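You operate a simulated robot arm through the tools that you are given. There is no shell and no other tool. Be economical: measure what you need, move in short steps, check, and stop when the job is done.

Carry out the task below with a simulated robot arm. There is one attempt and no reset: what you move stays moved.

TASK
Put things in order on the table. At the end: the brown cardboard tube stands where the blue egg cup stood; the onion from the table is on the blue coaster; the blue egg cup from the table stands where the onion stood; the brown egg from the table is in the red bucket; whatever was shut is shut again. Leave all else as you found it, and nothing knocked over.

The check looks at the end state, three seconds after you hand in, the way a careful person would. Anything else that was tipped, shoved, dropped, spilled or broken makes it a failure.

THE ROBOT
A 7-joint arm with a two-finger parallel gripper, fixed in place. Base frame: the origin is at the foot of the arm, x ahead of it, y to its left, z up; the work surface is at about z = 0. Units: mm, rad, N and s.
With the tool pointing down near the work surface it reaches from about 220 to 580 mm from the base axis. Its first joint turns from -1.152 to 1.152 rad. Payload 2.5 kg.
The TCP is the grasp point between the finger pads, 23 mm short of the fingertips. In the tool frame z runs along the fingers and y along their closing line. Largest opening 94 mm; finger width 38, thickness 10; the body of the gripper, 54 by 96 mm, starts 39 mm behind the TCP.
Orientation is that of the tool frame in the base frame, as a unit quaternion [w, x, y, z]. With the fingers straight down and closing along the base's y, the tool's x points along the base's -x, its y along +y and its z along -z.

THE INTERFACE
- The arm moves only by the tool servo_tool. Its argument "series" is a list of rows, each an object of numbers (a shift or turn left out is 0, a gripper value left out holds the last): "tx", "ty", "tz": the shift along the base's x, y, z in units of 200 mm (1.0 is 200 mm); "ax", "ay", "az": the turn, a rotation vector about the base's x, y, z in units of 90 degrees (1.0 is 90 degrees); "fingers": the opening, from 0 (shut) to 1 (fully open). In form: [{"tx": .., "ty": .., "tz": .., "ax": .., "ay": .., "az": .., "fingers": ..}, ...]. A call has 1 to 10 rows; each row is the pose to reach, as a shift and turn from the pose commanded when the call began. A call with a number of a shift or a turn outside -1 to 1 is refused whole. Rows are played at 5 a second. More than 50 mm and 0.15 rad between two rows, or a gripper value outside its range, and nothing of the call is played. Where a pose cannot be reached the arm comes as near as it can. A force on the tool above 40 N (or 10 N above the force at the start of the call, whichever is more), or a blocked arm, ends the call early, and 0.2 s more pass. Each finger travels about 108 mm/s and halts on what it meets, pressing with about 37 N; the grip force reading is that of the motor and also rises with nothing between the fingers. The clock runs only during rows and for 0.2 s after the last one: add rows that repeat a pose to give the fingers time. It gives the time, the measured TCP pose, the force on the tool (base axes), the opening and the grip force at its end, in the units of the frame above (readings bear some noise), and new pictures: "views" is both (left out), scene, wrist or none.
- Cameras (640 x 400 px; columns grow to the right, rows downward): "scene" is fixed at [120.2, -426.3, 555]; the picture's right is [0.79, -0.62, 0.00], its down [-0.39, -0.49, -0.78] and it looks along [0.48, 0.61, -0.63] (base axes); focal length 219 px, centre (320, 200). "wrist" rides on the gripper at [-39, 0, -44] in the tool frame; the picture's right is [0.00, -1.00, 0.00], its down [0.97, 0.00, -0.24] and it looks along [0.24, 0.00, 0.97] (tool axes); focal length 218 px, centre (320, 200).
- locate(camera, pixels): for up to 12 pixels [column, row] of the newest picture of that camera ("zoom" is the newest enlarged one), the place [x, y, z] in the base frame of the surface seen there, good to about 3 mm, but the place of the scene camera against the robot may be out by one fixed shift of up to 25 mm in any direction. It takes no simulated time.
- inspect(camera, box): a new picture of the part [left, top, right, bottom] of that camera's present view, enlarged. It takes no simulated time.
- job_done(): hands the job in; it is judged then, once.

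Keep the steps short. Do not move on a guess: measure, check each grasp and each placing, and mend mistakes. In all there are 80 turns and 120 pictures (those below and enlarged ones count). Leave the gripper open and the arm clear of the work at the hand-in unless told otherwise, and finish with a single line.

The tools are called after "Call:" as name(argument=value, ...) on one line, values as JSON. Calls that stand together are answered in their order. servo_tool: Moves the arm, as the interface text tells. Its arguments: {"type":"object","properties":{"series":{"type":"array","items":{"type":"object","properties":{"tx":{"type":"number"},"ty":{"type":"number"},"tz":{"type":"number"},"ax":{"type":"number"},"ay":{"type":"number"},"az":{"type":"number"},"fingers":{"type":"number"}}}},"views":{"type":"string","enum":["both","scene","wrist","none"]}},"required":["series"]} The other tools are called the same way: locate (camera, pixels) gives the place of the surface under pixels of a picture; inspect (camera, box) takes an enlarged picture of a part of a camera's view; job_done () hands the job in.

At the start:

```text
t: 0.0
ee_pos: [398.1, 59.5, 390.0]
ee_rot: [0.0, 0.0, 1.0, 0.0]
wrist_force: [0.2, 0.4, -0.6]
finger_gap: 94.1
grasp_force: 0.0
```

scene: 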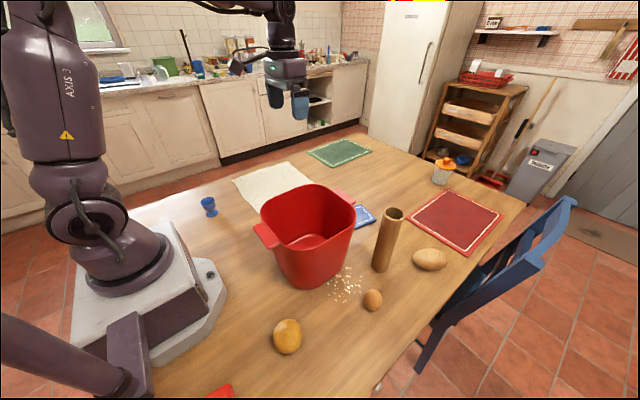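
wrist: 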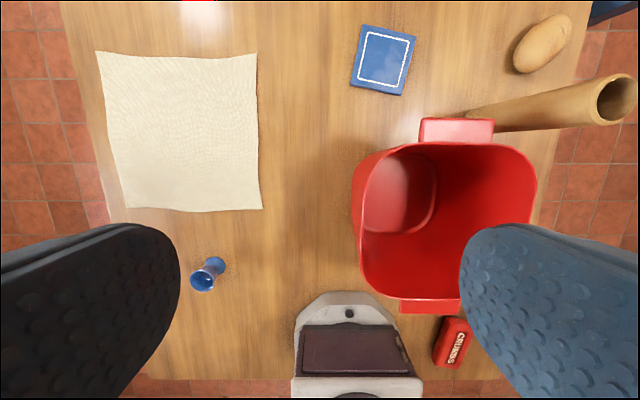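

I'll take enlarged views first to identify the objects.

Call:
inspect(camera="scene", box=[180, 170, 500, 370])

Call:
locate(camera="scene", pixels=[[287, 324], [287, 352], [373, 293], [373, 309], [430, 252], [393, 213], [380, 268], [209, 199], [210, 214], [364, 216], [306, 190], [223, 390]])

Call:
locate(camera="wrist", pixels=[[384, 60], [203, 280], [218, 265], [541, 43], [455, 130], [440, 225], [430, 305], [615, 100], [500, 115], [360, 150], [535, 150], [454, 340]])

```text
2.00 times, centred on (340, 270) of scene
```

zoom: 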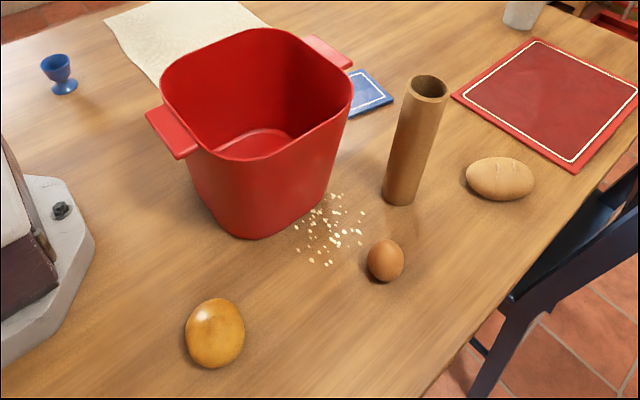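

```text
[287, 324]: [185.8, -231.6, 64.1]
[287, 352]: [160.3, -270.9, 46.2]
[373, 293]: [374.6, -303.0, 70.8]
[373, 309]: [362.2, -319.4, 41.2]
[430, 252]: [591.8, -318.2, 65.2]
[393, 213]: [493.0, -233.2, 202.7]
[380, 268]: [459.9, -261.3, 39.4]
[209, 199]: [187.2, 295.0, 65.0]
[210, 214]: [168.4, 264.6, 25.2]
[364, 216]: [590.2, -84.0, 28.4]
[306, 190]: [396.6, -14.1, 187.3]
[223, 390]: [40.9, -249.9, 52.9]
```

```text
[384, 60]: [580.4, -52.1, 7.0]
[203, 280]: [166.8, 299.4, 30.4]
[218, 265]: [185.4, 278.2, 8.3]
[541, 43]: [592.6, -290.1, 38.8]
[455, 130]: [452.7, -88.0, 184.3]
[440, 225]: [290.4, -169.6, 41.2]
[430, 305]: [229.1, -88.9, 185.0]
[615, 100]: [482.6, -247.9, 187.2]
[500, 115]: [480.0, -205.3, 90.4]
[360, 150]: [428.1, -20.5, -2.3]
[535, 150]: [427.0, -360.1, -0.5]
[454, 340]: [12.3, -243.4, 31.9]
```

Objects are identified: onion (287,336), egg (373,300), tube, cup, coaster and potato. The wrist view gives true coordinates, and the scene view is shifted by about (5,-25,22). I'll move the wrist towards the onion to measure it.

Call:
servo_tool(series=[{"tx": -0.11, "ty": -0.14}, {"tx": -0.22, "ty": -0.28}, {"tx": -0.33, "ty": -0.42}, {"tx": -0.44, "ty": -0.56}, {"tx": -0.55, "ty": -0.7}, {"tx": -0.6, "ty": -0.84}, {"tx": -0.65, "ty": -0.98}], views="wrist")

```text
t: 1.6
ee_pos: [266.6, -136.5, 389.5]
ee_rot: [-0.001, -0.001, 1.0, 0.0]
wrist_force: [-0.5, 0.0, 0.4]
finger_gap: 93.7
grasp_force: 0.0
```

wrist: 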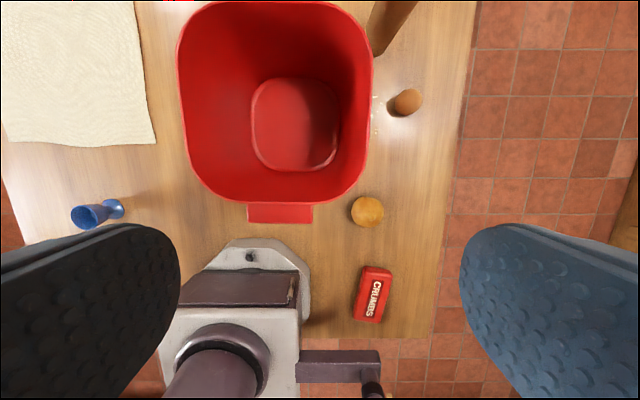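

The wrist view now shows the onion at (367,211), the egg at (407,102) and the bucket interior. I'll measure them.

Call:
locate(camera="wrist", pixels=[[367, 211], [352, 211], [382, 211], [367, 197], [367, 226], [407, 102], [295, 125], [182, 100], [370, 100], [280, 198], [257, 130], [335, 130]])

Call:
inspect(camera="wrist", box=[300, 60, 460, 260])

```text
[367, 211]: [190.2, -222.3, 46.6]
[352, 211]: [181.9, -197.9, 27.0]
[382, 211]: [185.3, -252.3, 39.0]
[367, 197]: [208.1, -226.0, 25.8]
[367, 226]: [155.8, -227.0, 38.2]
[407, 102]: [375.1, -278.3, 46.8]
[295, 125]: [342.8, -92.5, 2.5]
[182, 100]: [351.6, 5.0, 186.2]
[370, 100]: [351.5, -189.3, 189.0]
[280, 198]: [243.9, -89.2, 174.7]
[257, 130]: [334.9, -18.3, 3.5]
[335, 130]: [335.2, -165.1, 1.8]
```

```text
2.00 times, centred on (380, 160) of wrist
```

zoom: 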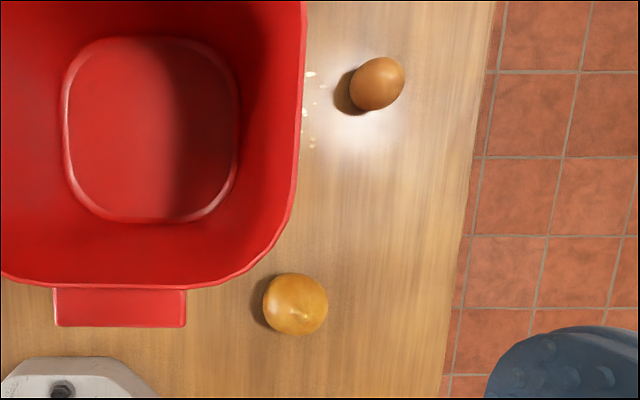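

The onion centre is near (183,-224), about 56 mm wide and 47 mm high. I'll hover above it and measure again.

Call:
servo_tool(series=[{"tx": -0.14, "ty": -0.145, "tz": -0.05}, {"tx": -0.28, "ty": -0.29, "tz": -0.1}, {"tx": -0.425, "ty": -0.4375, "tz": -0.15}, {"tx": -0.425, "ty": -0.4375, "tz": -0.35}, {"tx": -0.425, "ty": -0.4375, "tz": -0.55}, {"tx": -0.425, "ty": -0.4375, "tz": -0.75}, {"tx": -0.425, "ty": -0.4375, "tz": -0.95}, {"tx": -0.425, "ty": -0.4375, "tz": -1.0}])

```text
t: 3.4
ee_pos: [182.4, -225.6, 189.2]
ee_rot: [0.0, 0.0, 1.0, 0.001]
wrist_force: [0.2, -0.2, -0.1]
finger_gap: 94.0
grasp_force: 0.1
```

scene: 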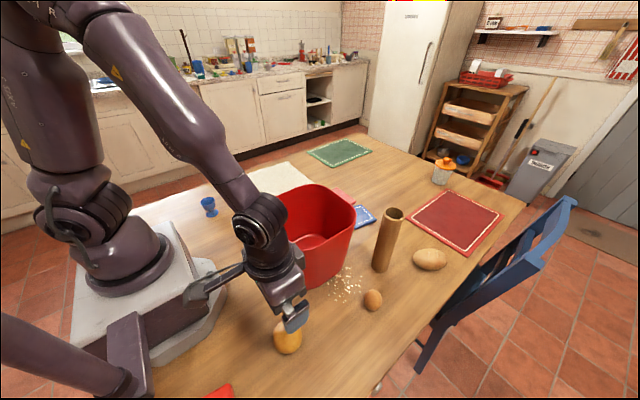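
wrist: 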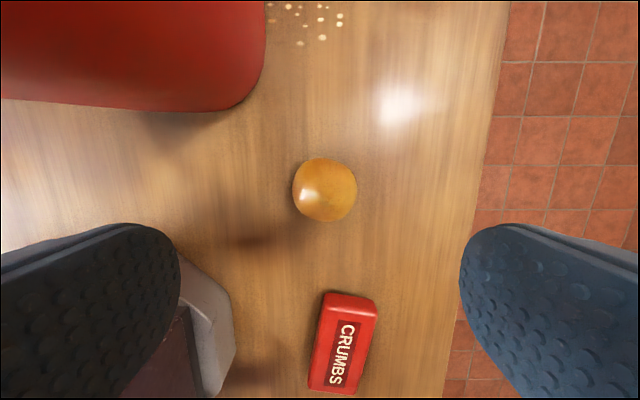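

A bracket sticks out of the wrist on the left, towards the base. I'll inspect it before lowering.

Call:
inspect(camera="scene", box=[160, 170, 360, 370])

Call:
locate(camera="scene", pixels=[[193, 293], [215, 279], [240, 268], [295, 320], [270, 250], [262, 215], [300, 255]])

Call:
locate(camera="wrist", pixels=[[325, 190], [293, 190], [356, 190], [325, 160], [325, 219], [345, 315], [345, 385], [220, 300], [262, 60]])

```text
2.00 times, centred on (260, 270) of scene
```

zoom: 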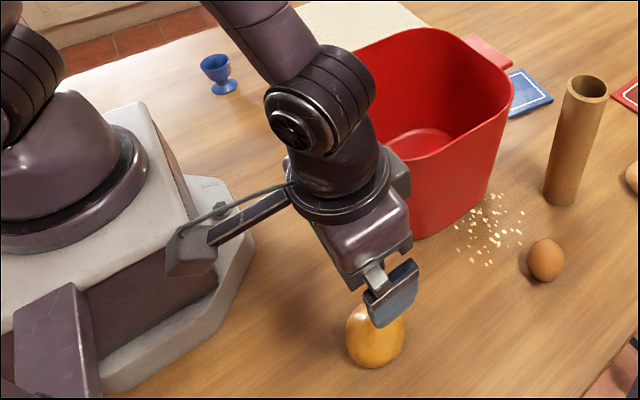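

```text
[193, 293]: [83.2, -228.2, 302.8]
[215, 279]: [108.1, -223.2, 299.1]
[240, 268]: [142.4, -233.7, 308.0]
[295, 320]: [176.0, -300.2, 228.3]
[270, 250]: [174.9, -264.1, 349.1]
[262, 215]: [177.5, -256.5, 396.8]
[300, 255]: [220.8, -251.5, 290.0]
```

```text
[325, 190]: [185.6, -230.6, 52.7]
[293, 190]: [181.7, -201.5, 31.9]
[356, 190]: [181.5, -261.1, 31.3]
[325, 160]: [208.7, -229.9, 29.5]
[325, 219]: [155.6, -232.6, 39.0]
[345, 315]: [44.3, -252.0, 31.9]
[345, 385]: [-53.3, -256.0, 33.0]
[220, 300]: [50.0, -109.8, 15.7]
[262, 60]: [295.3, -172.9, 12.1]
```

The bracket rides about 75 mm or more above the TCP and reaches 115 mm towards -x, so it is clear here. The onion centre is about (182,-229). I'll lower to z=27 and close.

Call:
servo_tool(series=[{"ty": -0.018, "tz": -0.2, "fingers": 1}, {"ty": -0.018, "tz": -0.4}, {"ty": -0.018, "tz": -0.55}, {"ty": -0.018, "tz": -0.7}, {"ty": -0.018, "tz": -0.8}, {"ty": -0.018, "tz": -0.81}])

```text
t: 4.8
ee_pos: [183.4, -226.7, 26.9]
ee_rot: [0.0, 0.0, 1.0, 0.001]
wrist_force: [-0.4, 0.5, -0.6]
finger_gap: 94.1
grasp_force: 0.0
```

scene: 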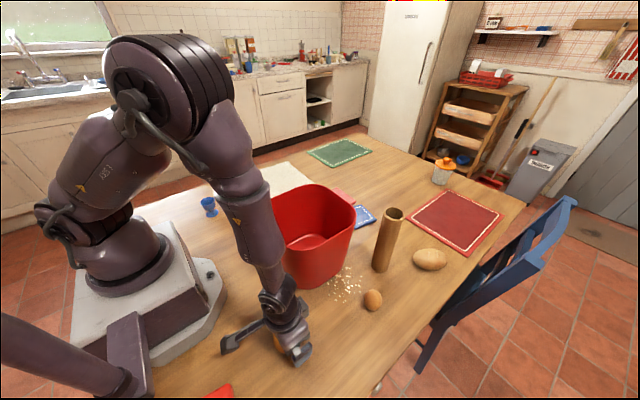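
wrist: 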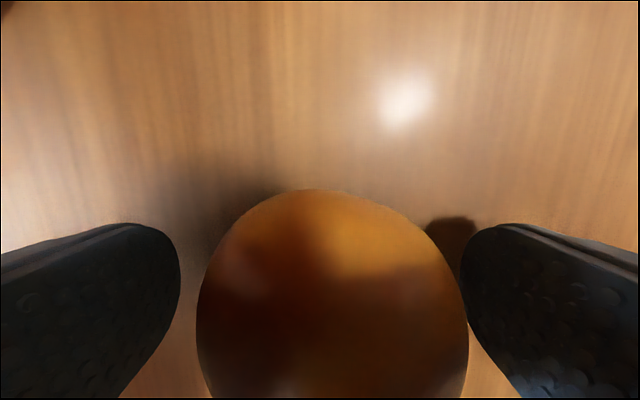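

The onion is between the fingers, slightly to the right. I'll shift 3 mm and close.

Call:
servo_tool(series=[{"ty": -0.015, "fingers": 1}, {"ty": -0.015, "fingers": 0.5}, {"ty": -0.015, "fingers": 0.5}, {"ty": -0.015, "fingers": 0.4}, {"ty": -0.015, "fingers": 0.4}], views="wrist")

Call:
locate(camera="scene", pixels=[[225, 350], [232, 352], [245, 338], [262, 328], [228, 338]])

```text
t: 6.0
ee_pos: [181.4, -230.4, 28.7]
ee_rot: [0.0, 0.0, 1.0, -0.001]
wrist_force: [-0.2, -0.8, 0.7]
finger_gap: 62.5
grasp_force: 36.9
```

wrist: 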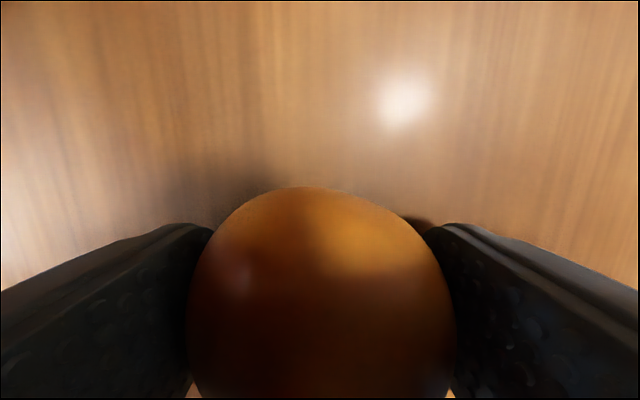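

```text
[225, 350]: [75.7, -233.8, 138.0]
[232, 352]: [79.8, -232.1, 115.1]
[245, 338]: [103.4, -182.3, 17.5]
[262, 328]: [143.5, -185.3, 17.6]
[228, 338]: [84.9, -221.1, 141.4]
```

The onion is gripped at 62.5 mm wide and 37 N. I'll lift it straight up.

Call:
servo_tool(series=[{"tz": 0.1}, {"tz": 0.3}, {"tz": 0.53}, {"tz": 0.76}, {"tz": 1.0}], views="none")

Call:
servo_tool(series=[{"tx": 0.0, "tz": 0.2}, {"tx": 0.1, "ty": 0.0, "tz": 0.4}, {"tx": 0.3, "ty": 0.1, "tz": 0.45}, {"tx": 0.5, "ty": 0.2, "tz": 0.45}, {"tx": 0.7, "ty": 0.3, "tz": 0.45}, {"tx": 0.9, "ty": 0.4, "tz": 0.45}, {"tx": 1.0, "ty": 0.5, "tz": 0.45}], views="wrist")

```text
t: 7.2
ee_pos: [181.3, -229.9, 229.6]
ee_rot: [0.0, 0.0, 1.0, 0.001]
wrist_force: [-0.1, -0.3, -0.5]
finger_gap: 62.5
grasp_force: 37.3
```

```text
t: 8.8
ee_pos: [380.4, -131.1, 318.5]
ee_rot: [0.0, 0.0, 1.0, 0.001]
wrist_force: [0.0, -0.5, -0.8]
finger_gap: 62.1
grasp_force: 37.1
```

wrist: 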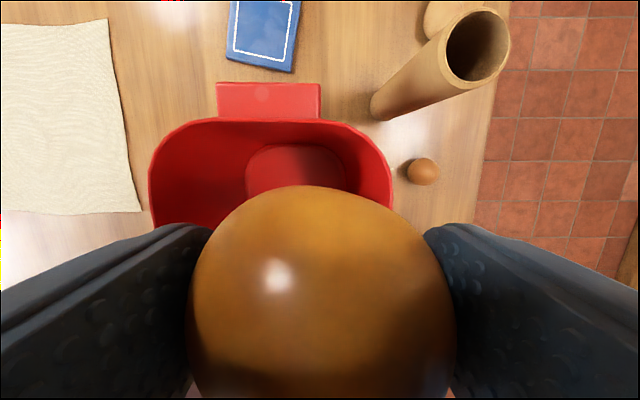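

I'll carry the onion on to above the coaster.

Call:
servo_tool(series=[{"tx": 0.2, "ty": 0.08}, {"tx": 0.4, "ty": 0.16}, {"tx": 0.6, "ty": 0.24}, {"tx": 0.8, "ty": 0.32}, {"tx": 0.97, "ty": 0.4}, {"tx": 0.97, "ty": 0.4}])

```text
t: 10.2
ee_pos: [572.7, -49.5, 315.7]
ee_rot: [-0.001, 0.001, 1.0, 0.001]
wrist_force: [-0.3, 0.3, -1.6]
finger_gap: 62.1
grasp_force: 36.6
out of reach, approached as far as the arm can: row 5, 6
```

scene: 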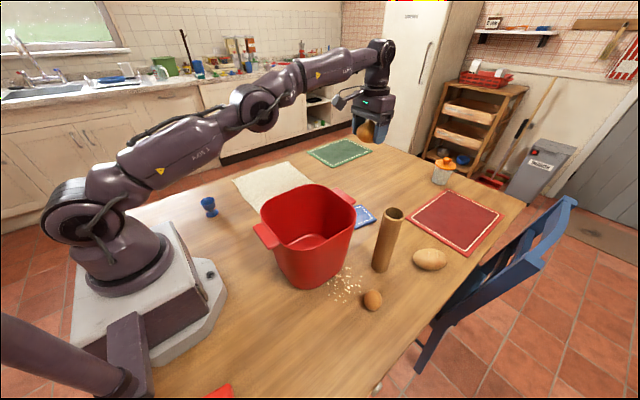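
wrist: 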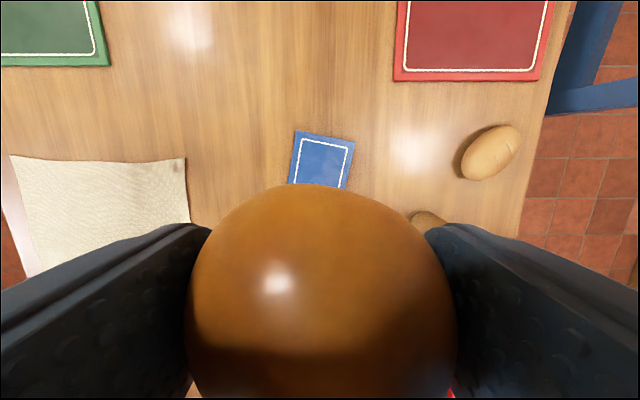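

The arm is close to full stretch at this height. I'll measure the coaster's far edge and plan the descent.

Call:
locate(camera="wrist", pixels=[[297, 132], [353, 143], [290, 180], [345, 187], [322, 160]])

Call:
locate(camera="scene", pixels=[[353, 193], [358, 207], [375, 219], [362, 230], [349, 196], [330, 191], [256, 232]])

Call:
inspect(camera="scene", box=[320, 170, 420, 250])

```text
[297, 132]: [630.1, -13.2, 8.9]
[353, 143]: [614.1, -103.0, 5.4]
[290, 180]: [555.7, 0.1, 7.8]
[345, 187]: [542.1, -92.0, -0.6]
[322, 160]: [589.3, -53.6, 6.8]
```

```text
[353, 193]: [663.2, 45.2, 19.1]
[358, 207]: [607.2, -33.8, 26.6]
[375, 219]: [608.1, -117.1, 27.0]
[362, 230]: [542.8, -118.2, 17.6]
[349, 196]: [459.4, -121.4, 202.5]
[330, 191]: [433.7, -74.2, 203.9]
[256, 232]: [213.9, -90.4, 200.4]
```

```text
5.00 times, centred on (370, 210) of scene
```

zoom: 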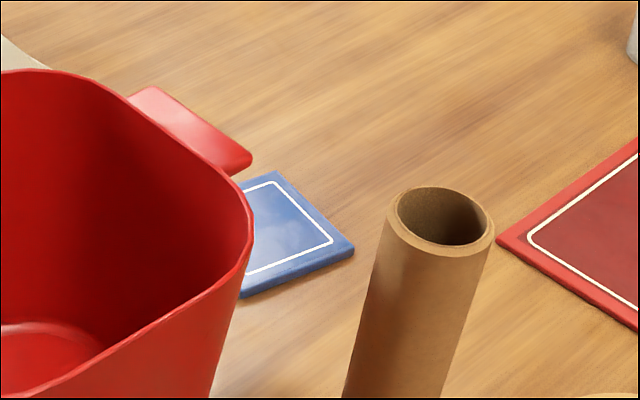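

The coaster centre is about (579,-51) with its top at z=7. The release height is TCP z≈36. I'll lower to z≈120 and check clearance to the bucket.

Call:
servo_tool(series=[{"tz": -0.2}, {"tz": -0.4}, {"tz": -0.6}, {"tz": -0.8}, {"tz": -0.99}])

```text
t: 11.4
ee_pos: [572.4, -50.0, 117.1]
ee_rot: [0.0, 0.0, 1.0, 0.0]
wrist_force: [0.5, 0.0, -1.2]
finger_gap: 62.5
grasp_force: 36.9
```

scene: 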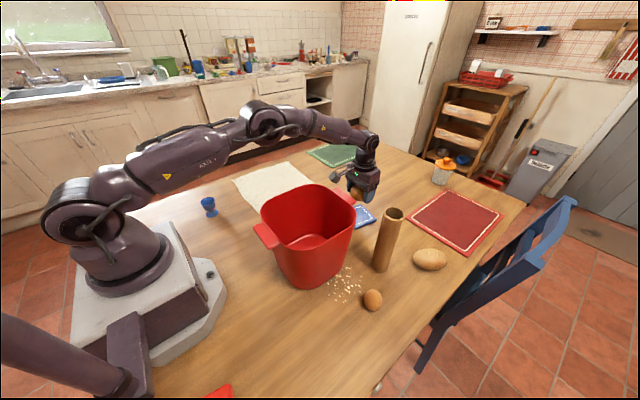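
wrist: 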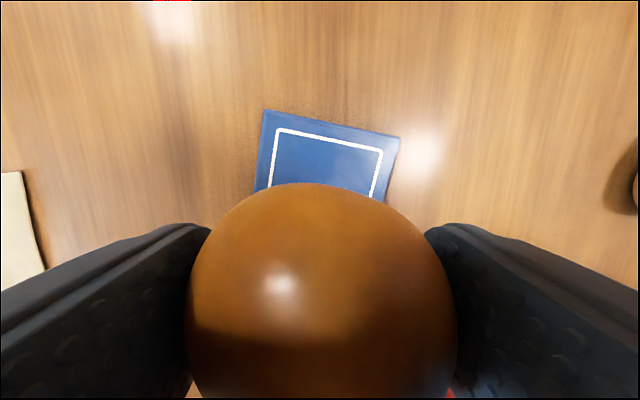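

I need to check the bracket against the bucket's far handle, so I'll enlarge that area.

Call:
inspect(camera="scene", box=[300, 130, 420, 230])

```text
4.00 times, centred on (360, 180) of scene
```

zoom: 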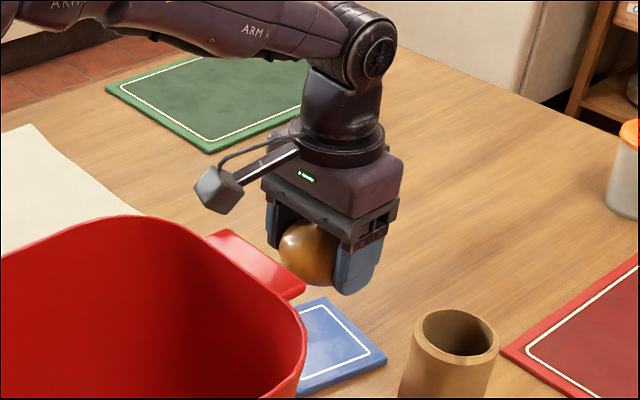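

Call:
locate(camera="zoom", pixels=[[228, 232], [303, 290], [208, 236], [265, 262], [200, 190], [205, 205], [225, 210], [240, 190], [215, 172], [320, 205], [355, 270], [293, 190]])

```text
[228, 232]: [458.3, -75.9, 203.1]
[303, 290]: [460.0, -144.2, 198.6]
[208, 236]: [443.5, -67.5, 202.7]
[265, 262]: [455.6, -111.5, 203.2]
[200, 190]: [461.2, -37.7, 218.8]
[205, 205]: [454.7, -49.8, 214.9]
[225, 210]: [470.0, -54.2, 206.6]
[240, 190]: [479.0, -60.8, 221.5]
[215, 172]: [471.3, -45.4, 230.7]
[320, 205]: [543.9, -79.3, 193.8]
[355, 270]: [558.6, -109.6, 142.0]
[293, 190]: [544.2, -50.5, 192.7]
```

The bracket would just touch the far handle. I'll raise slightly and yaw the tool -45° so the bracket swings to the free +y side.

Call:
servo_tool(series=[{"tz": 0.1}, {"tz": 0.1, "az": -0.083}, {"tz": 0.1, "az": -0.166}, {"tz": 0.1, "az": -0.249}, {"tz": 0.1, "az": -0.332}, {"tz": 0.1, "az": -0.415}, {"tz": 0.1, "az": -0.5}, {"tz": 0.1, "az": -0.5}])

```text
t: 13.2
ee_pos: [572.7, -49.7, 138.7]
ee_rot: [0.0, 0.383, 0.924, 0.0]
wrist_force: [-0.2, 0.6, -1.0]
finger_gap: 62.4
grasp_force: 37.2
```

scene: 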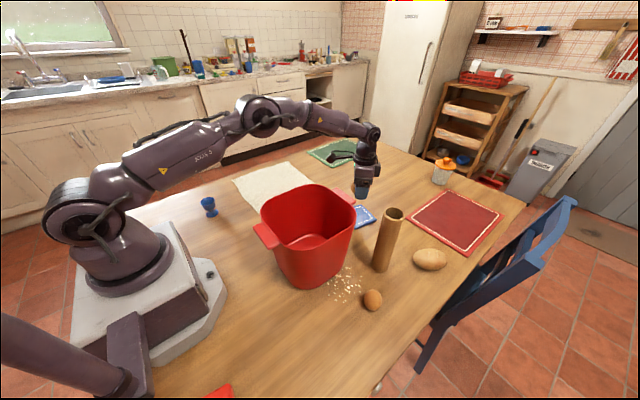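
wrist: 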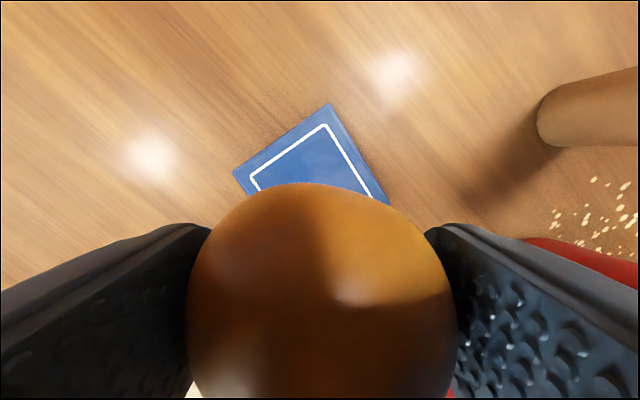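

The bracket is clear. I'll lower to just above contact, at z≈37.

Call:
servo_tool(series=[{"tz": -0.2}, {"tz": -0.35}, {"tz": -0.45}, {"tz": -0.49}, {"tz": -0.505}, {"tz": -0.505}])

```text
t: 14.6
ee_pos: [571.8, -49.5, 38.6]
ee_rot: [-0.001, 0.383, 0.924, 0.0]
wrist_force: [-0.1, -0.1, -1.2]
finger_gap: 62.1
grasp_force: 36.7
```

scene: 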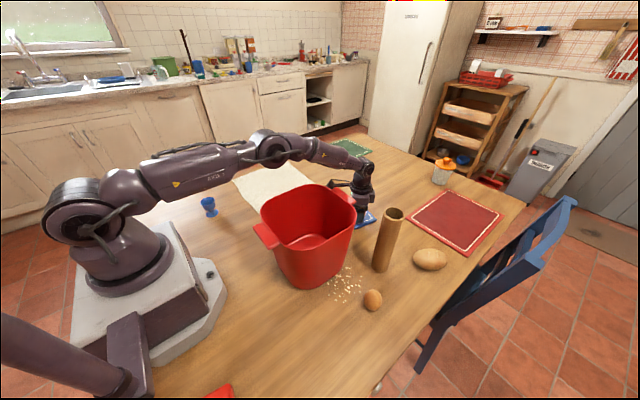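
wrist: 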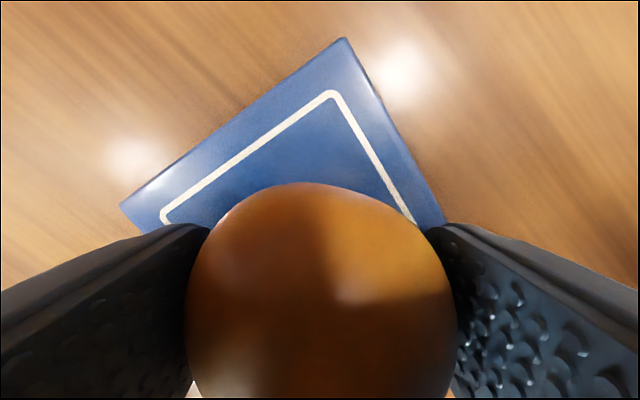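

The onion is about 3 mm above the coaster. I'll lower a little and release gently.

Call:
servo_tool(series=[{"tz": -0.012}, {"tz": -0.016}, {"tz": -0.016, "fingers": 0.72}, {"tz": -0.016, "fingers": 0.85}, {"tz": -0.016, "fingers": 1}, {"tz": -0.016, "fingers": 1}], views="wrist")

```text
t: 16.0
ee_pos: [572.2, -48.8, 35.0]
ee_rot: [-0.001, 0.382, 0.924, -0.001]
wrist_force: [1.0, -0.5, -0.1]
finger_gap: 94.1
grasp_force: 0.1
```

wrist: 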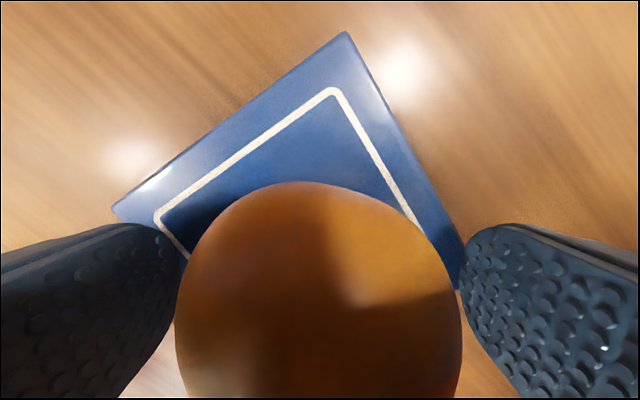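

Released. I'll lift straight up and look.

Call:
servo_tool(series=[{"tz": 0.1}, {"tz": 0.3}, {"tz": 0.54}, {"tz": 0.77}, {"tz": 1.0}])

```text
t: 17.2
ee_pos: [571.9, -51.7, 235.6]
ee_rot: [0.0, 0.382, 0.924, 0.0]
wrist_force: [-0.8, -0.3, 0.5]
finger_gap: 93.9
grasp_force: 0.1
```

scene: 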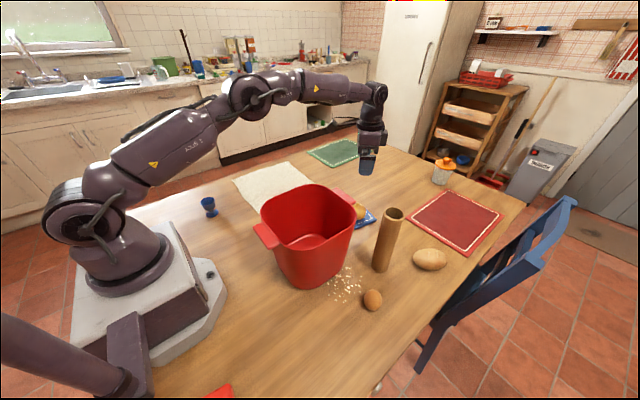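
wrist: 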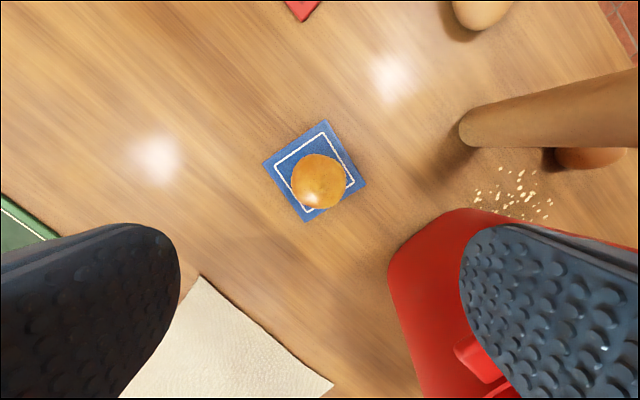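

The onion sits on the coaster. Next is the egg cup: I'll travel over the napkin side and undo the yaw.

Call:
servo_tool(series=[{"tx": -0.1, "ty": 0.08, "tz": 0.1}, {"tx": -0.2, "ty": 0.16, "tz": 0.2, "az": 0.083}, {"tx": -0.33, "ty": 0.26, "tz": 0.3, "az": 0.166}, {"tx": -0.46, "ty": 0.38, "tz": 0.3, "az": 0.249}, {"tx": -0.6, "ty": 0.5, "tz": 0.3, "az": 0.332}, {"tx": -0.73, "ty": 0.62, "tz": 0.3, "az": 0.415}, {"tx": -0.86, "ty": 0.73, "tz": 0.3, "az": 0.5}, {"tx": -1.0, "ty": 0.84, "tz": 0.3, "az": 0.5}], views="none")

Call:
servo_tool(series=[{"tx": -0.18, "ty": 0.16}, {"tx": -0.36, "ty": 0.32}, {"tx": -0.54, "ty": 0.48}, {"tx": -0.72, "ty": 0.64}, {"tx": -0.88, "ty": 0.78}, {"tx": -0.88, "ty": 0.82, "tz": -0.2}, {"tx": -0.88, "ty": 0.82, "tz": -0.4}, {"tx": -0.88, "ty": 0.82, "tz": -0.4}])

```text
t: 19.0
ee_pos: [372.9, 117.4, 294.7]
ee_rot: [0.001, -0.001, 1.0, 0.0]
wrist_force: [-0.4, 0.7, 1.2]
finger_gap: 94.2
grasp_force: 0.0
```

```text
t: 20.8
ee_pos: [192.9, 278.8, 214.7]
ee_rot: [0.001, 0.0, 1.0, 0.0]
wrist_force: [0.2, 0.0, 0.8]
finger_gap: 94.0
grasp_force: 0.0
```

scene: 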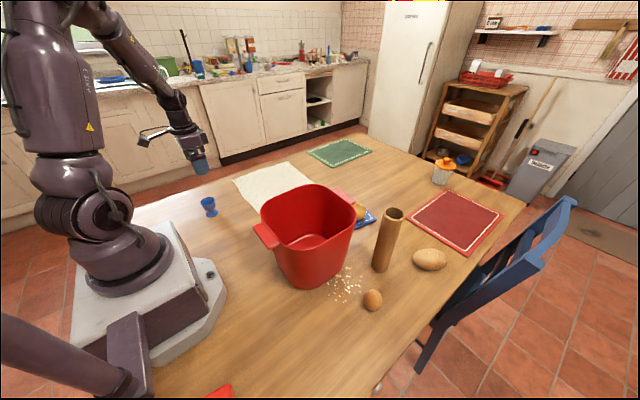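
wrist: 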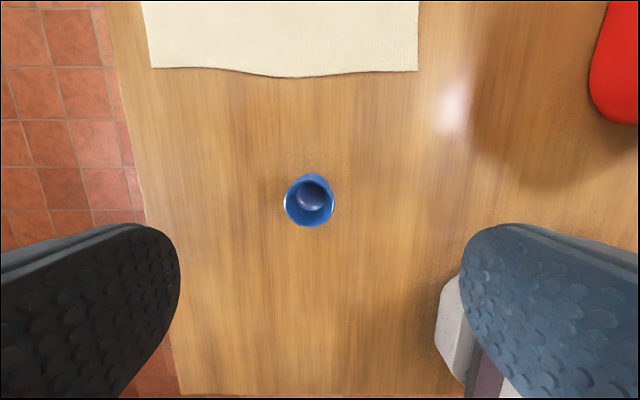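

The cup is right below, with its rim around (309,202). I'll measure it.

Call:
inspect(camera="wrist", box=[270, 160, 350, 240])

Call:
inspect(camera="scene", box=[180, 180, 240, 230])

Call:
locate(camera="wrist", pixels=[[286, 202], [333, 202], [309, 226], [309, 182], [309, 176], [309, 200]])

```text
5.00 times, centred on (310, 200) of wrist
```

zoom: 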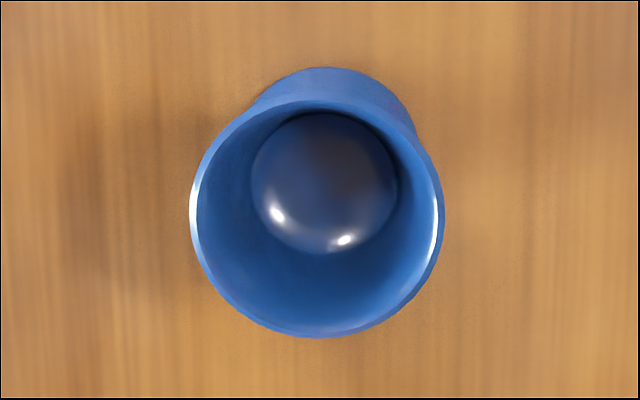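

```text
8.00 times, centred on (210, 205) of scene
```

zoom: 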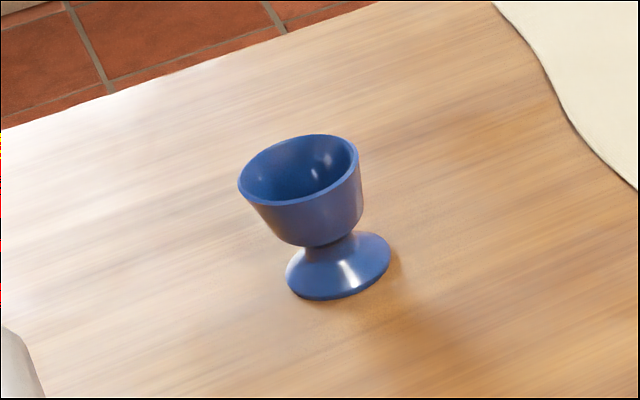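

```text
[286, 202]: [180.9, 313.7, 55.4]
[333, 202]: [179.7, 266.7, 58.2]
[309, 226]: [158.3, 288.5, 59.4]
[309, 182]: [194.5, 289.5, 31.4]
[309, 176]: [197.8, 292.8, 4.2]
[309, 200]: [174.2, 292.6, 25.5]
```

The cup centre is (181,290), with the rim at z≈58 and 47 mm wide. I'll centre on it and lower to z≈46.

Call:
servo_tool(series=[{"tx": -0.06, "ty": 0.056}, {"tx": -0.06, "ty": 0.056, "tz": -0.2}, {"tx": -0.06, "ty": 0.056, "tz": -0.4}, {"tx": -0.06, "ty": 0.056, "tz": -0.6}, {"tx": -0.06, "ty": 0.056, "tz": -0.75}, {"tx": -0.06, "ty": 0.056, "tz": -0.84}, {"tx": -0.06, "ty": 0.056, "tz": -0.84}])

```text
t: 22.4
ee_pos: [184.5, 292.4, 47.2]
ee_rot: [0.0, 0.0, 1.0, 0.0]
wrist_force: [0.1, -0.2, -0.5]
finger_gap: 94.0
grasp_force: 0.0
```

scene: 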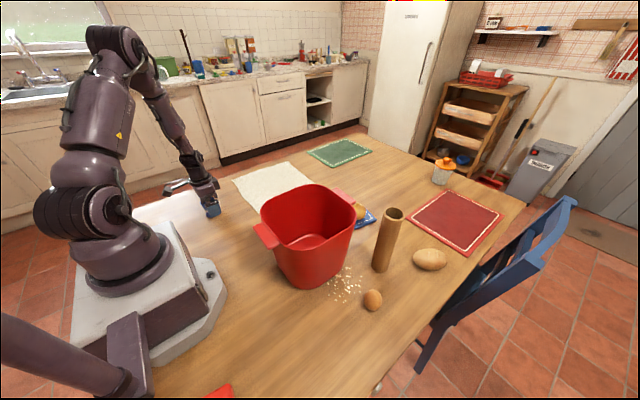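
wrist: 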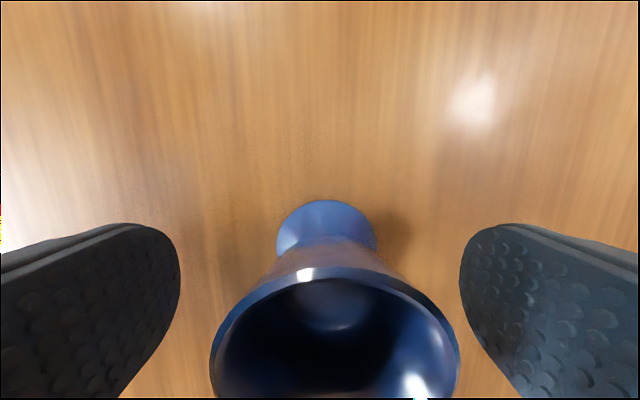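

The cup sits about 2.5 mm to the right of centre. I'll adjust (-3,-2) mm and close.

Call:
servo_tool(series=[{"tx": -0.015, "ty": -0.011, "fingers": 1}, {"tx": -0.015, "ty": -0.011, "fingers": 0.6}, {"tx": -0.015, "ty": -0.011, "fingers": 0.42}, {"tx": -0.015, "ty": -0.011, "fingers": 0.35}, {"tx": -0.015, "ty": -0.011, "fingers": 0.35}], views="wrist")

```text
t: 23.6
ee_pos: [181.9, 290.9, 47.9]
ee_rot: [0.0, -0.001, 1.0, 0.0]
wrist_force: [0.1, -0.1, -0.5]
finger_gap: 49.1
grasp_force: 36.7
```

wrist: 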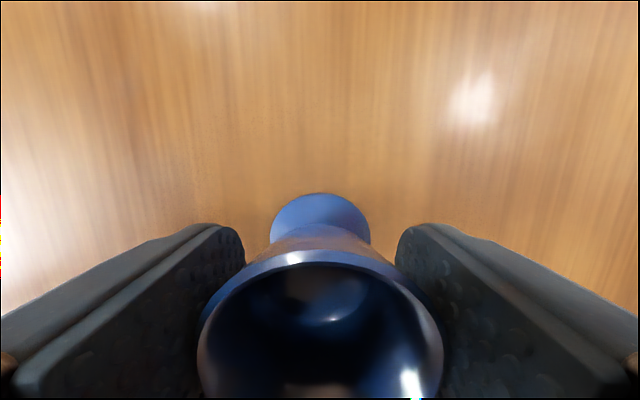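

The cup is gripped at 49 mm. I'll lift it and carry it around in front of the base, over the bucket at z≈318.

Call:
servo_tool(series=[{"tz": 0.1}, {"tz": 0.3}, {"tz": 0.53}, {"tz": 0.76}, {"tz": 1.0}], views="wrist")

Call:
servo_tool(series=[{"tx": 0.1, "ty": -0.1, "tz": 0.15}, {"tx": 0.2, "ty": -0.28, "tz": 0.25}, {"tx": 0.35, "ty": -0.45, "tz": 0.35}, {"tx": 0.48, "ty": -0.65, "tz": 0.35}, {"tx": 0.6, "ty": -0.85, "tz": 0.35}, {"tx": 0.68, "ty": -1.0, "tz": 0.35}], views="none")

Call:
servo_tool(series=[{"tx": 0.05, "ty": -0.22}, {"tx": 0.08, "ty": -0.45}, {"tx": 0.08, "ty": -0.68}, {"tx": 0.04, "ty": -0.9}, {"tx": 0, "ty": -1.0}], views="none")

Call:
servo_tool(series=[{"tx": -0.18, "ty": -0.15}, {"tx": -0.36, "ty": -0.3}, {"tx": -0.52, "ty": -0.45}, {"tx": -0.68, "ty": -0.6}, {"tx": -0.68, "ty": -0.6}])

```text
t: 24.8
ee_pos: [180.2, 290.4, 247.6]
ee_rot: [0.0, 0.0, 1.0, -0.001]
wrist_force: [-0.3, 0.0, -1.7]
finger_gap: 49.0
grasp_force: 36.8
```

wrist: 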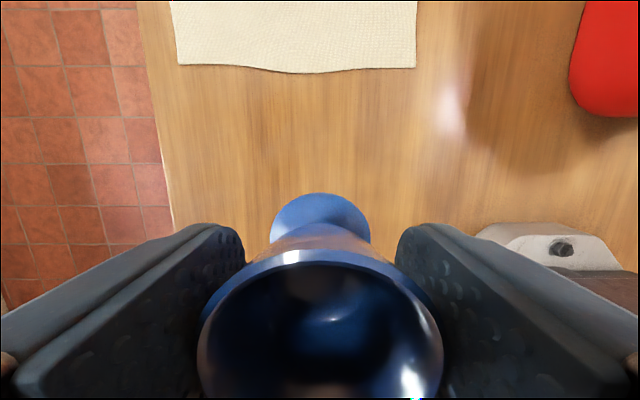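

```text
t: 26.2
ee_pos: [316.8, 92.7, 317.4]
ee_rot: [0.0, -0.001, 1.0, -0.001]
wrist_force: [0.3, 0.3, -0.3]
finger_gap: 48.9
grasp_force: 37.1
```

```text
t: 27.4
ee_pos: [315.5, -107.9, 318.9]
ee_rot: [0.0, -0.001, 1.0, -0.001]
wrist_force: [-0.8, -0.9, -0.8]
finger_gap: 49.3
grasp_force: 36.8
```

```text
t: 28.6
ee_pos: [179.2, -228.8, 317.8]
ee_rot: [0.001, -0.001, 1.0, 0.0]
wrist_force: [-0.1, -0.4, -0.7]
finger_gap: 49.0
grasp_force: 37.1
```

scene: 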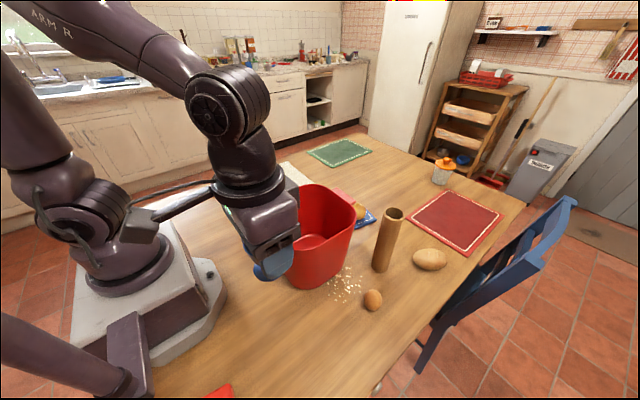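
wrist: 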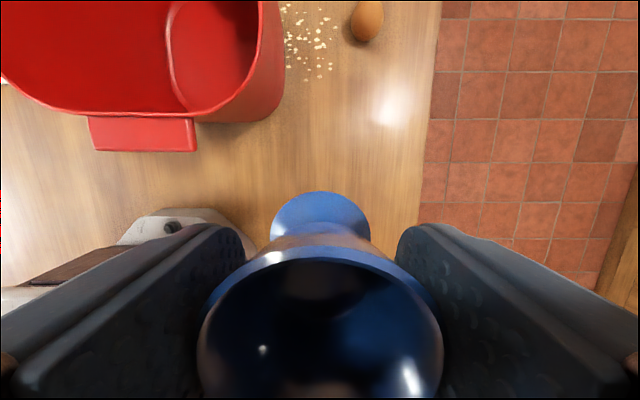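

I'll descend to the onion's old spot at (182,-230).

Call:
servo_tool(series=[{"tx": 0.013, "ty": -0.005, "tz": -0.2}, {"tx": 0.013, "ty": -0.005, "tz": -0.43}, {"tx": 0.013, "ty": -0.005, "tz": -0.66}, {"tx": 0.013, "ty": -0.005, "tz": -0.89}, {"tx": 0.013, "ty": -0.005, "tz": -1.0}], views="none")

Call:
servo_tool(series=[{"tz": -0.15}, {"tz": -0.25}, {"tz": -0.32}, {"tz": -0.335}, {"tz": -0.335}])

```text
t: 29.8
ee_pos: [183.6, -229.6, 116.1]
ee_rot: [0.0, -0.001, 1.0, 0.0]
wrist_force: [-0.6, -0.3, -1.5]
finger_gap: 48.9
grasp_force: 36.7
```

```text
t: 31.0
ee_pos: [183.8, -230.2, 49.8]
ee_rot: [0.0, 0.0, 1.0, 0.0]
wrist_force: [0.0, -0.6, -0.7]
finger_gap: 49.1
grasp_force: 36.8
```

scene: 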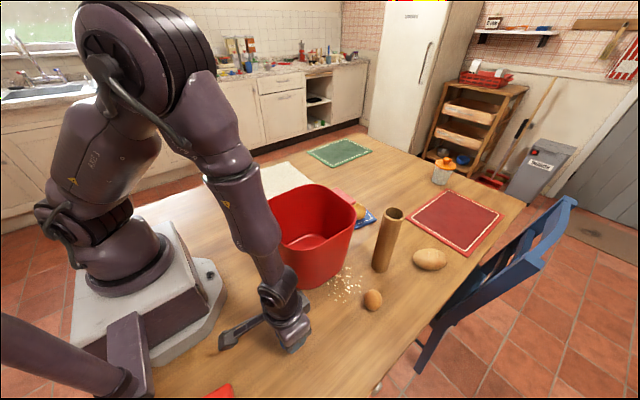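
wrist: 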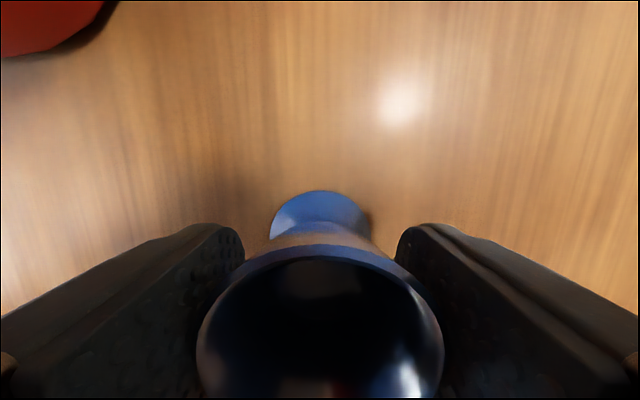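

I'll lower the last 2 mm, open gently and rise.

Call:
servo_tool(series=[{"tz": -0.01}, {"tz": -0.012}, {"tz": -0.012, "fingers": 0.58}, {"tz": -0.012, "fingers": 0.7}, {"tz": -0.012, "fingers": 1}, {"tz": -0.012, "fingers": 1}], views="none")

Call:
servo_tool(series=[{"tz": 0.1}, {"tz": 0.3}, {"tz": 0.53}, {"tz": 0.76}, {"tz": 1.0}, {"tz": 1.0}])

```text
t: 32.4
ee_pos: [184.5, -229.6, 47.5]
ee_rot: [-0.001, 0.001, 1.0, 0.0]
wrist_force: [-0.3, -0.3, -0.3]
finger_gap: 94.0
grasp_force: 0.2
```

```text
t: 33.8
ee_pos: [182.2, -229.9, 249.5]
ee_rot: [0.0, 0.0, 1.0, 0.0]
wrist_force: [0.2, 0.2, -0.2]
finger_gap: 94.0
grasp_force: 0.1
```

scene: 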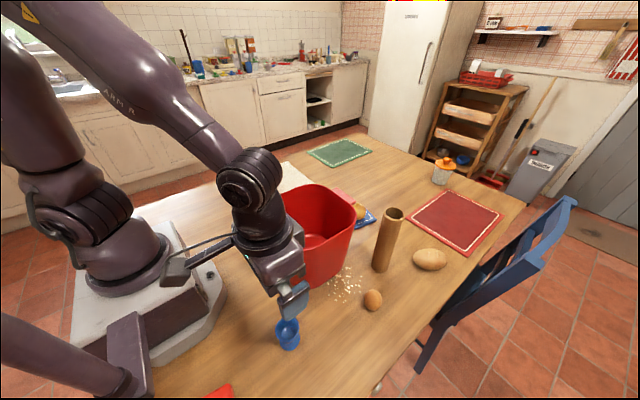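
wrist: 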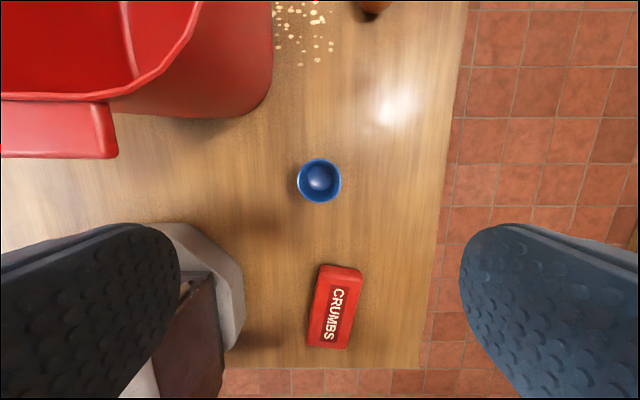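

The cup stands upright at the onion's old spot. Next is the tube: I'll rise and move above it to measure.

Call:
servo_tool(series=[{"tx": 0.1, "tz": 0.2}, {"tx": 0.2, "tz": 0.4}, {"tx": 0.4, "tz": 0.5}, {"tx": 0.62, "tz": 0.5}, {"tx": 0.84, "tz": 0.5}, {"tx": 1.0, "tz": 0.5}], views="none")

Call:
servo_tool(series=[{"tx": 0.2, "ty": 0.03}, {"tx": 0.4, "ty": 0.05, "tz": 0.0}, {"tx": 0.45, "ty": 0.05}, {"tx": 0.45, "ty": 0.05}], views="wrist")

```text
t: 35.2
ee_pos: [382.9, -228.8, 346.5]
ee_rot: [0.0, -0.001, 1.0, -0.001]
wrist_force: [-0.1, 0.4, 0.8]
finger_gap: 94.0
grasp_force: 0.0
```

```text
t: 36.2
ee_pos: [472.7, -220.2, 347.1]
ee_rot: [0.0, 0.0, 1.0, 0.0]
wrist_force: [-0.2, 0.1, -0.1]
finger_gap: 94.0
grasp_force: 0.0
```

wrist: 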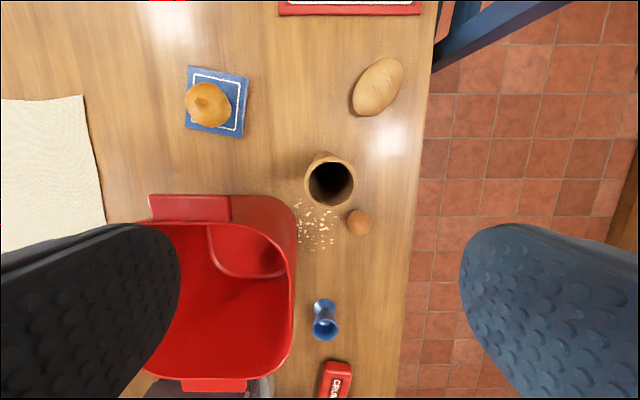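

The tube mouth is at (330,184) and the egg at (359,222). I'll measure both.

Call:
inspect(camera="wrist", box=[280, 130, 400, 250])

Call:
locate(camera="wrist", pixels=[[306, 183], [353, 183], [330, 159], [330, 206], [308, 170], [322, 153], [359, 222], [348, 222], [370, 222], [359, 211], [359, 234], [200, 105]])

```text
3.33 times, centred on (340, 190) of wrist
```

zoom: 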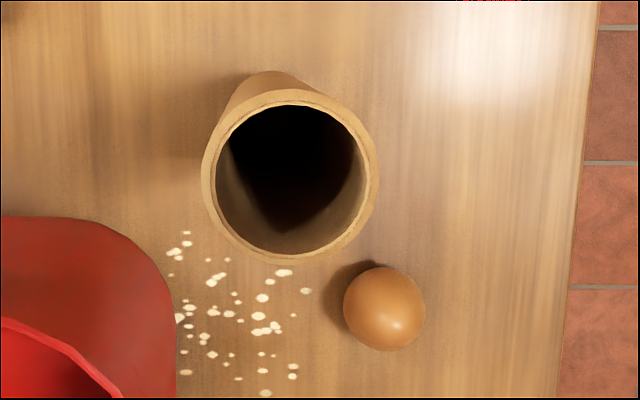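

```text
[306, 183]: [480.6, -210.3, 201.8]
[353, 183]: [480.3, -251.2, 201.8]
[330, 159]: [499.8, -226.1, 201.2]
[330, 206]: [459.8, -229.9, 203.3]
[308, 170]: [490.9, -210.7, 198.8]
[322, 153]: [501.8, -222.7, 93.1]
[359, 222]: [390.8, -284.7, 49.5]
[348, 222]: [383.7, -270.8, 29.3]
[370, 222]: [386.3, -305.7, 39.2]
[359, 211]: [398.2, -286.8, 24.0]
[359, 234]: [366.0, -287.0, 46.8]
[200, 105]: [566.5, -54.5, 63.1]
```

The tube centre is (480,-231), 41 mm wide, with its top at z≈200. I'll centre and lower to z≈173.

Call:
servo_tool(series=[{"tx": 0.037, "ty": -0.054}, {"tx": 0.037, "ty": -0.054, "tz": -0.2}, {"tx": 0.037, "ty": -0.054, "tz": -0.4}, {"tx": 0.037, "ty": -0.054, "tz": -0.55}, {"tx": 0.037, "ty": -0.054, "tz": -0.55}])

```text
t: 37.4
ee_pos: [479.2, -231.4, 236.6]
ee_rot: [-0.001, 0.0, 1.0, 0.0]
wrist_force: [-0.5, 0.7, 0.0]
finger_gap: 93.9
grasp_force: 0.1
```

scene: 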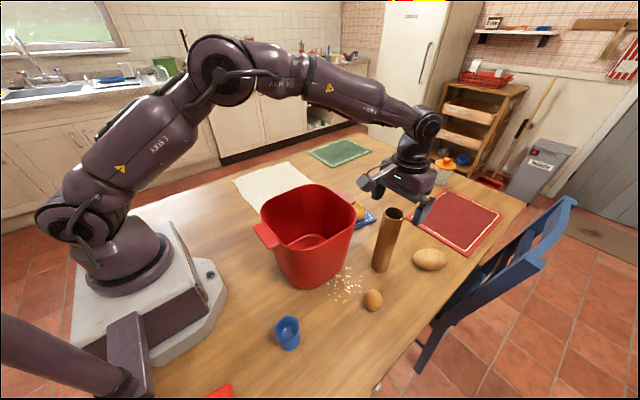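
wrist: 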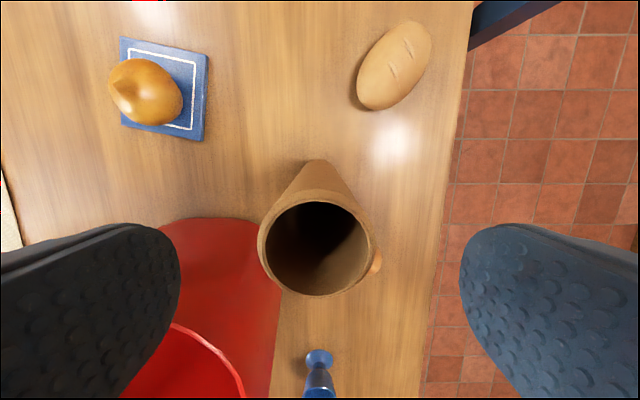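

Call:
locate(camera="wrist", pixels=[[260, 243], [374, 243], [316, 201], [316, 294], [316, 162]])

```text
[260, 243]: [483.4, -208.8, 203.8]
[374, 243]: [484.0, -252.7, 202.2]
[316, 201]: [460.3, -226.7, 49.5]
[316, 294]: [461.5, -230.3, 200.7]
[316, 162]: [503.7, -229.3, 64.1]
```

The tube centre refines to (483,-230.5), with its top at 202. I'll lower and grip.

Call:
servo_tool(series=[{"tx": 0.018, "ty": 0.003, "tz": -0.12}, {"tx": 0.018, "ty": 0.003, "tz": -0.24}, {"tx": 0.018, "ty": 0.003, "tz": -0.315}, {"tx": 0.018, "ty": 0.003, "tz": -0.315}, {"tx": 0.018, "ty": 0.003, "tz": -0.315, "fingers": 0.55}, {"tx": 0.018, "ty": 0.003, "tz": -0.315, "fingers": 0.42}, {"tx": 0.018, "ty": 0.003, "tz": -0.315, "fingers": 0.35}, {"tx": 0.018, "ty": 0.003, "tz": -0.315, "fingers": 0.35}])

```text
t: 39.2
ee_pos: [485.0, -231.6, 174.9]
ee_rot: [0.0, -0.001, 1.0, 0.0]
wrist_force: [0.5, 0.4, 0.2]
finger_gap: 45.4
grasp_force: 37.3
```

scene: 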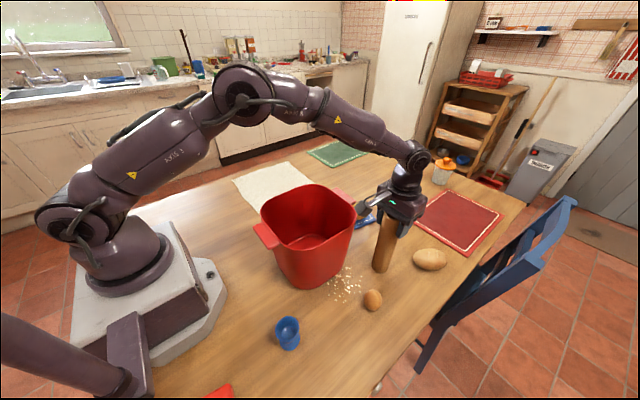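
wrist: 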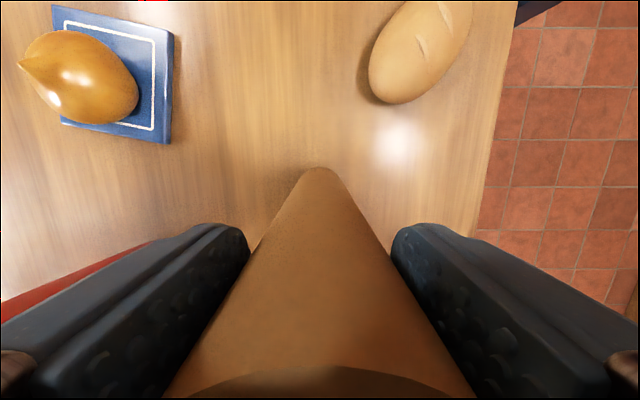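

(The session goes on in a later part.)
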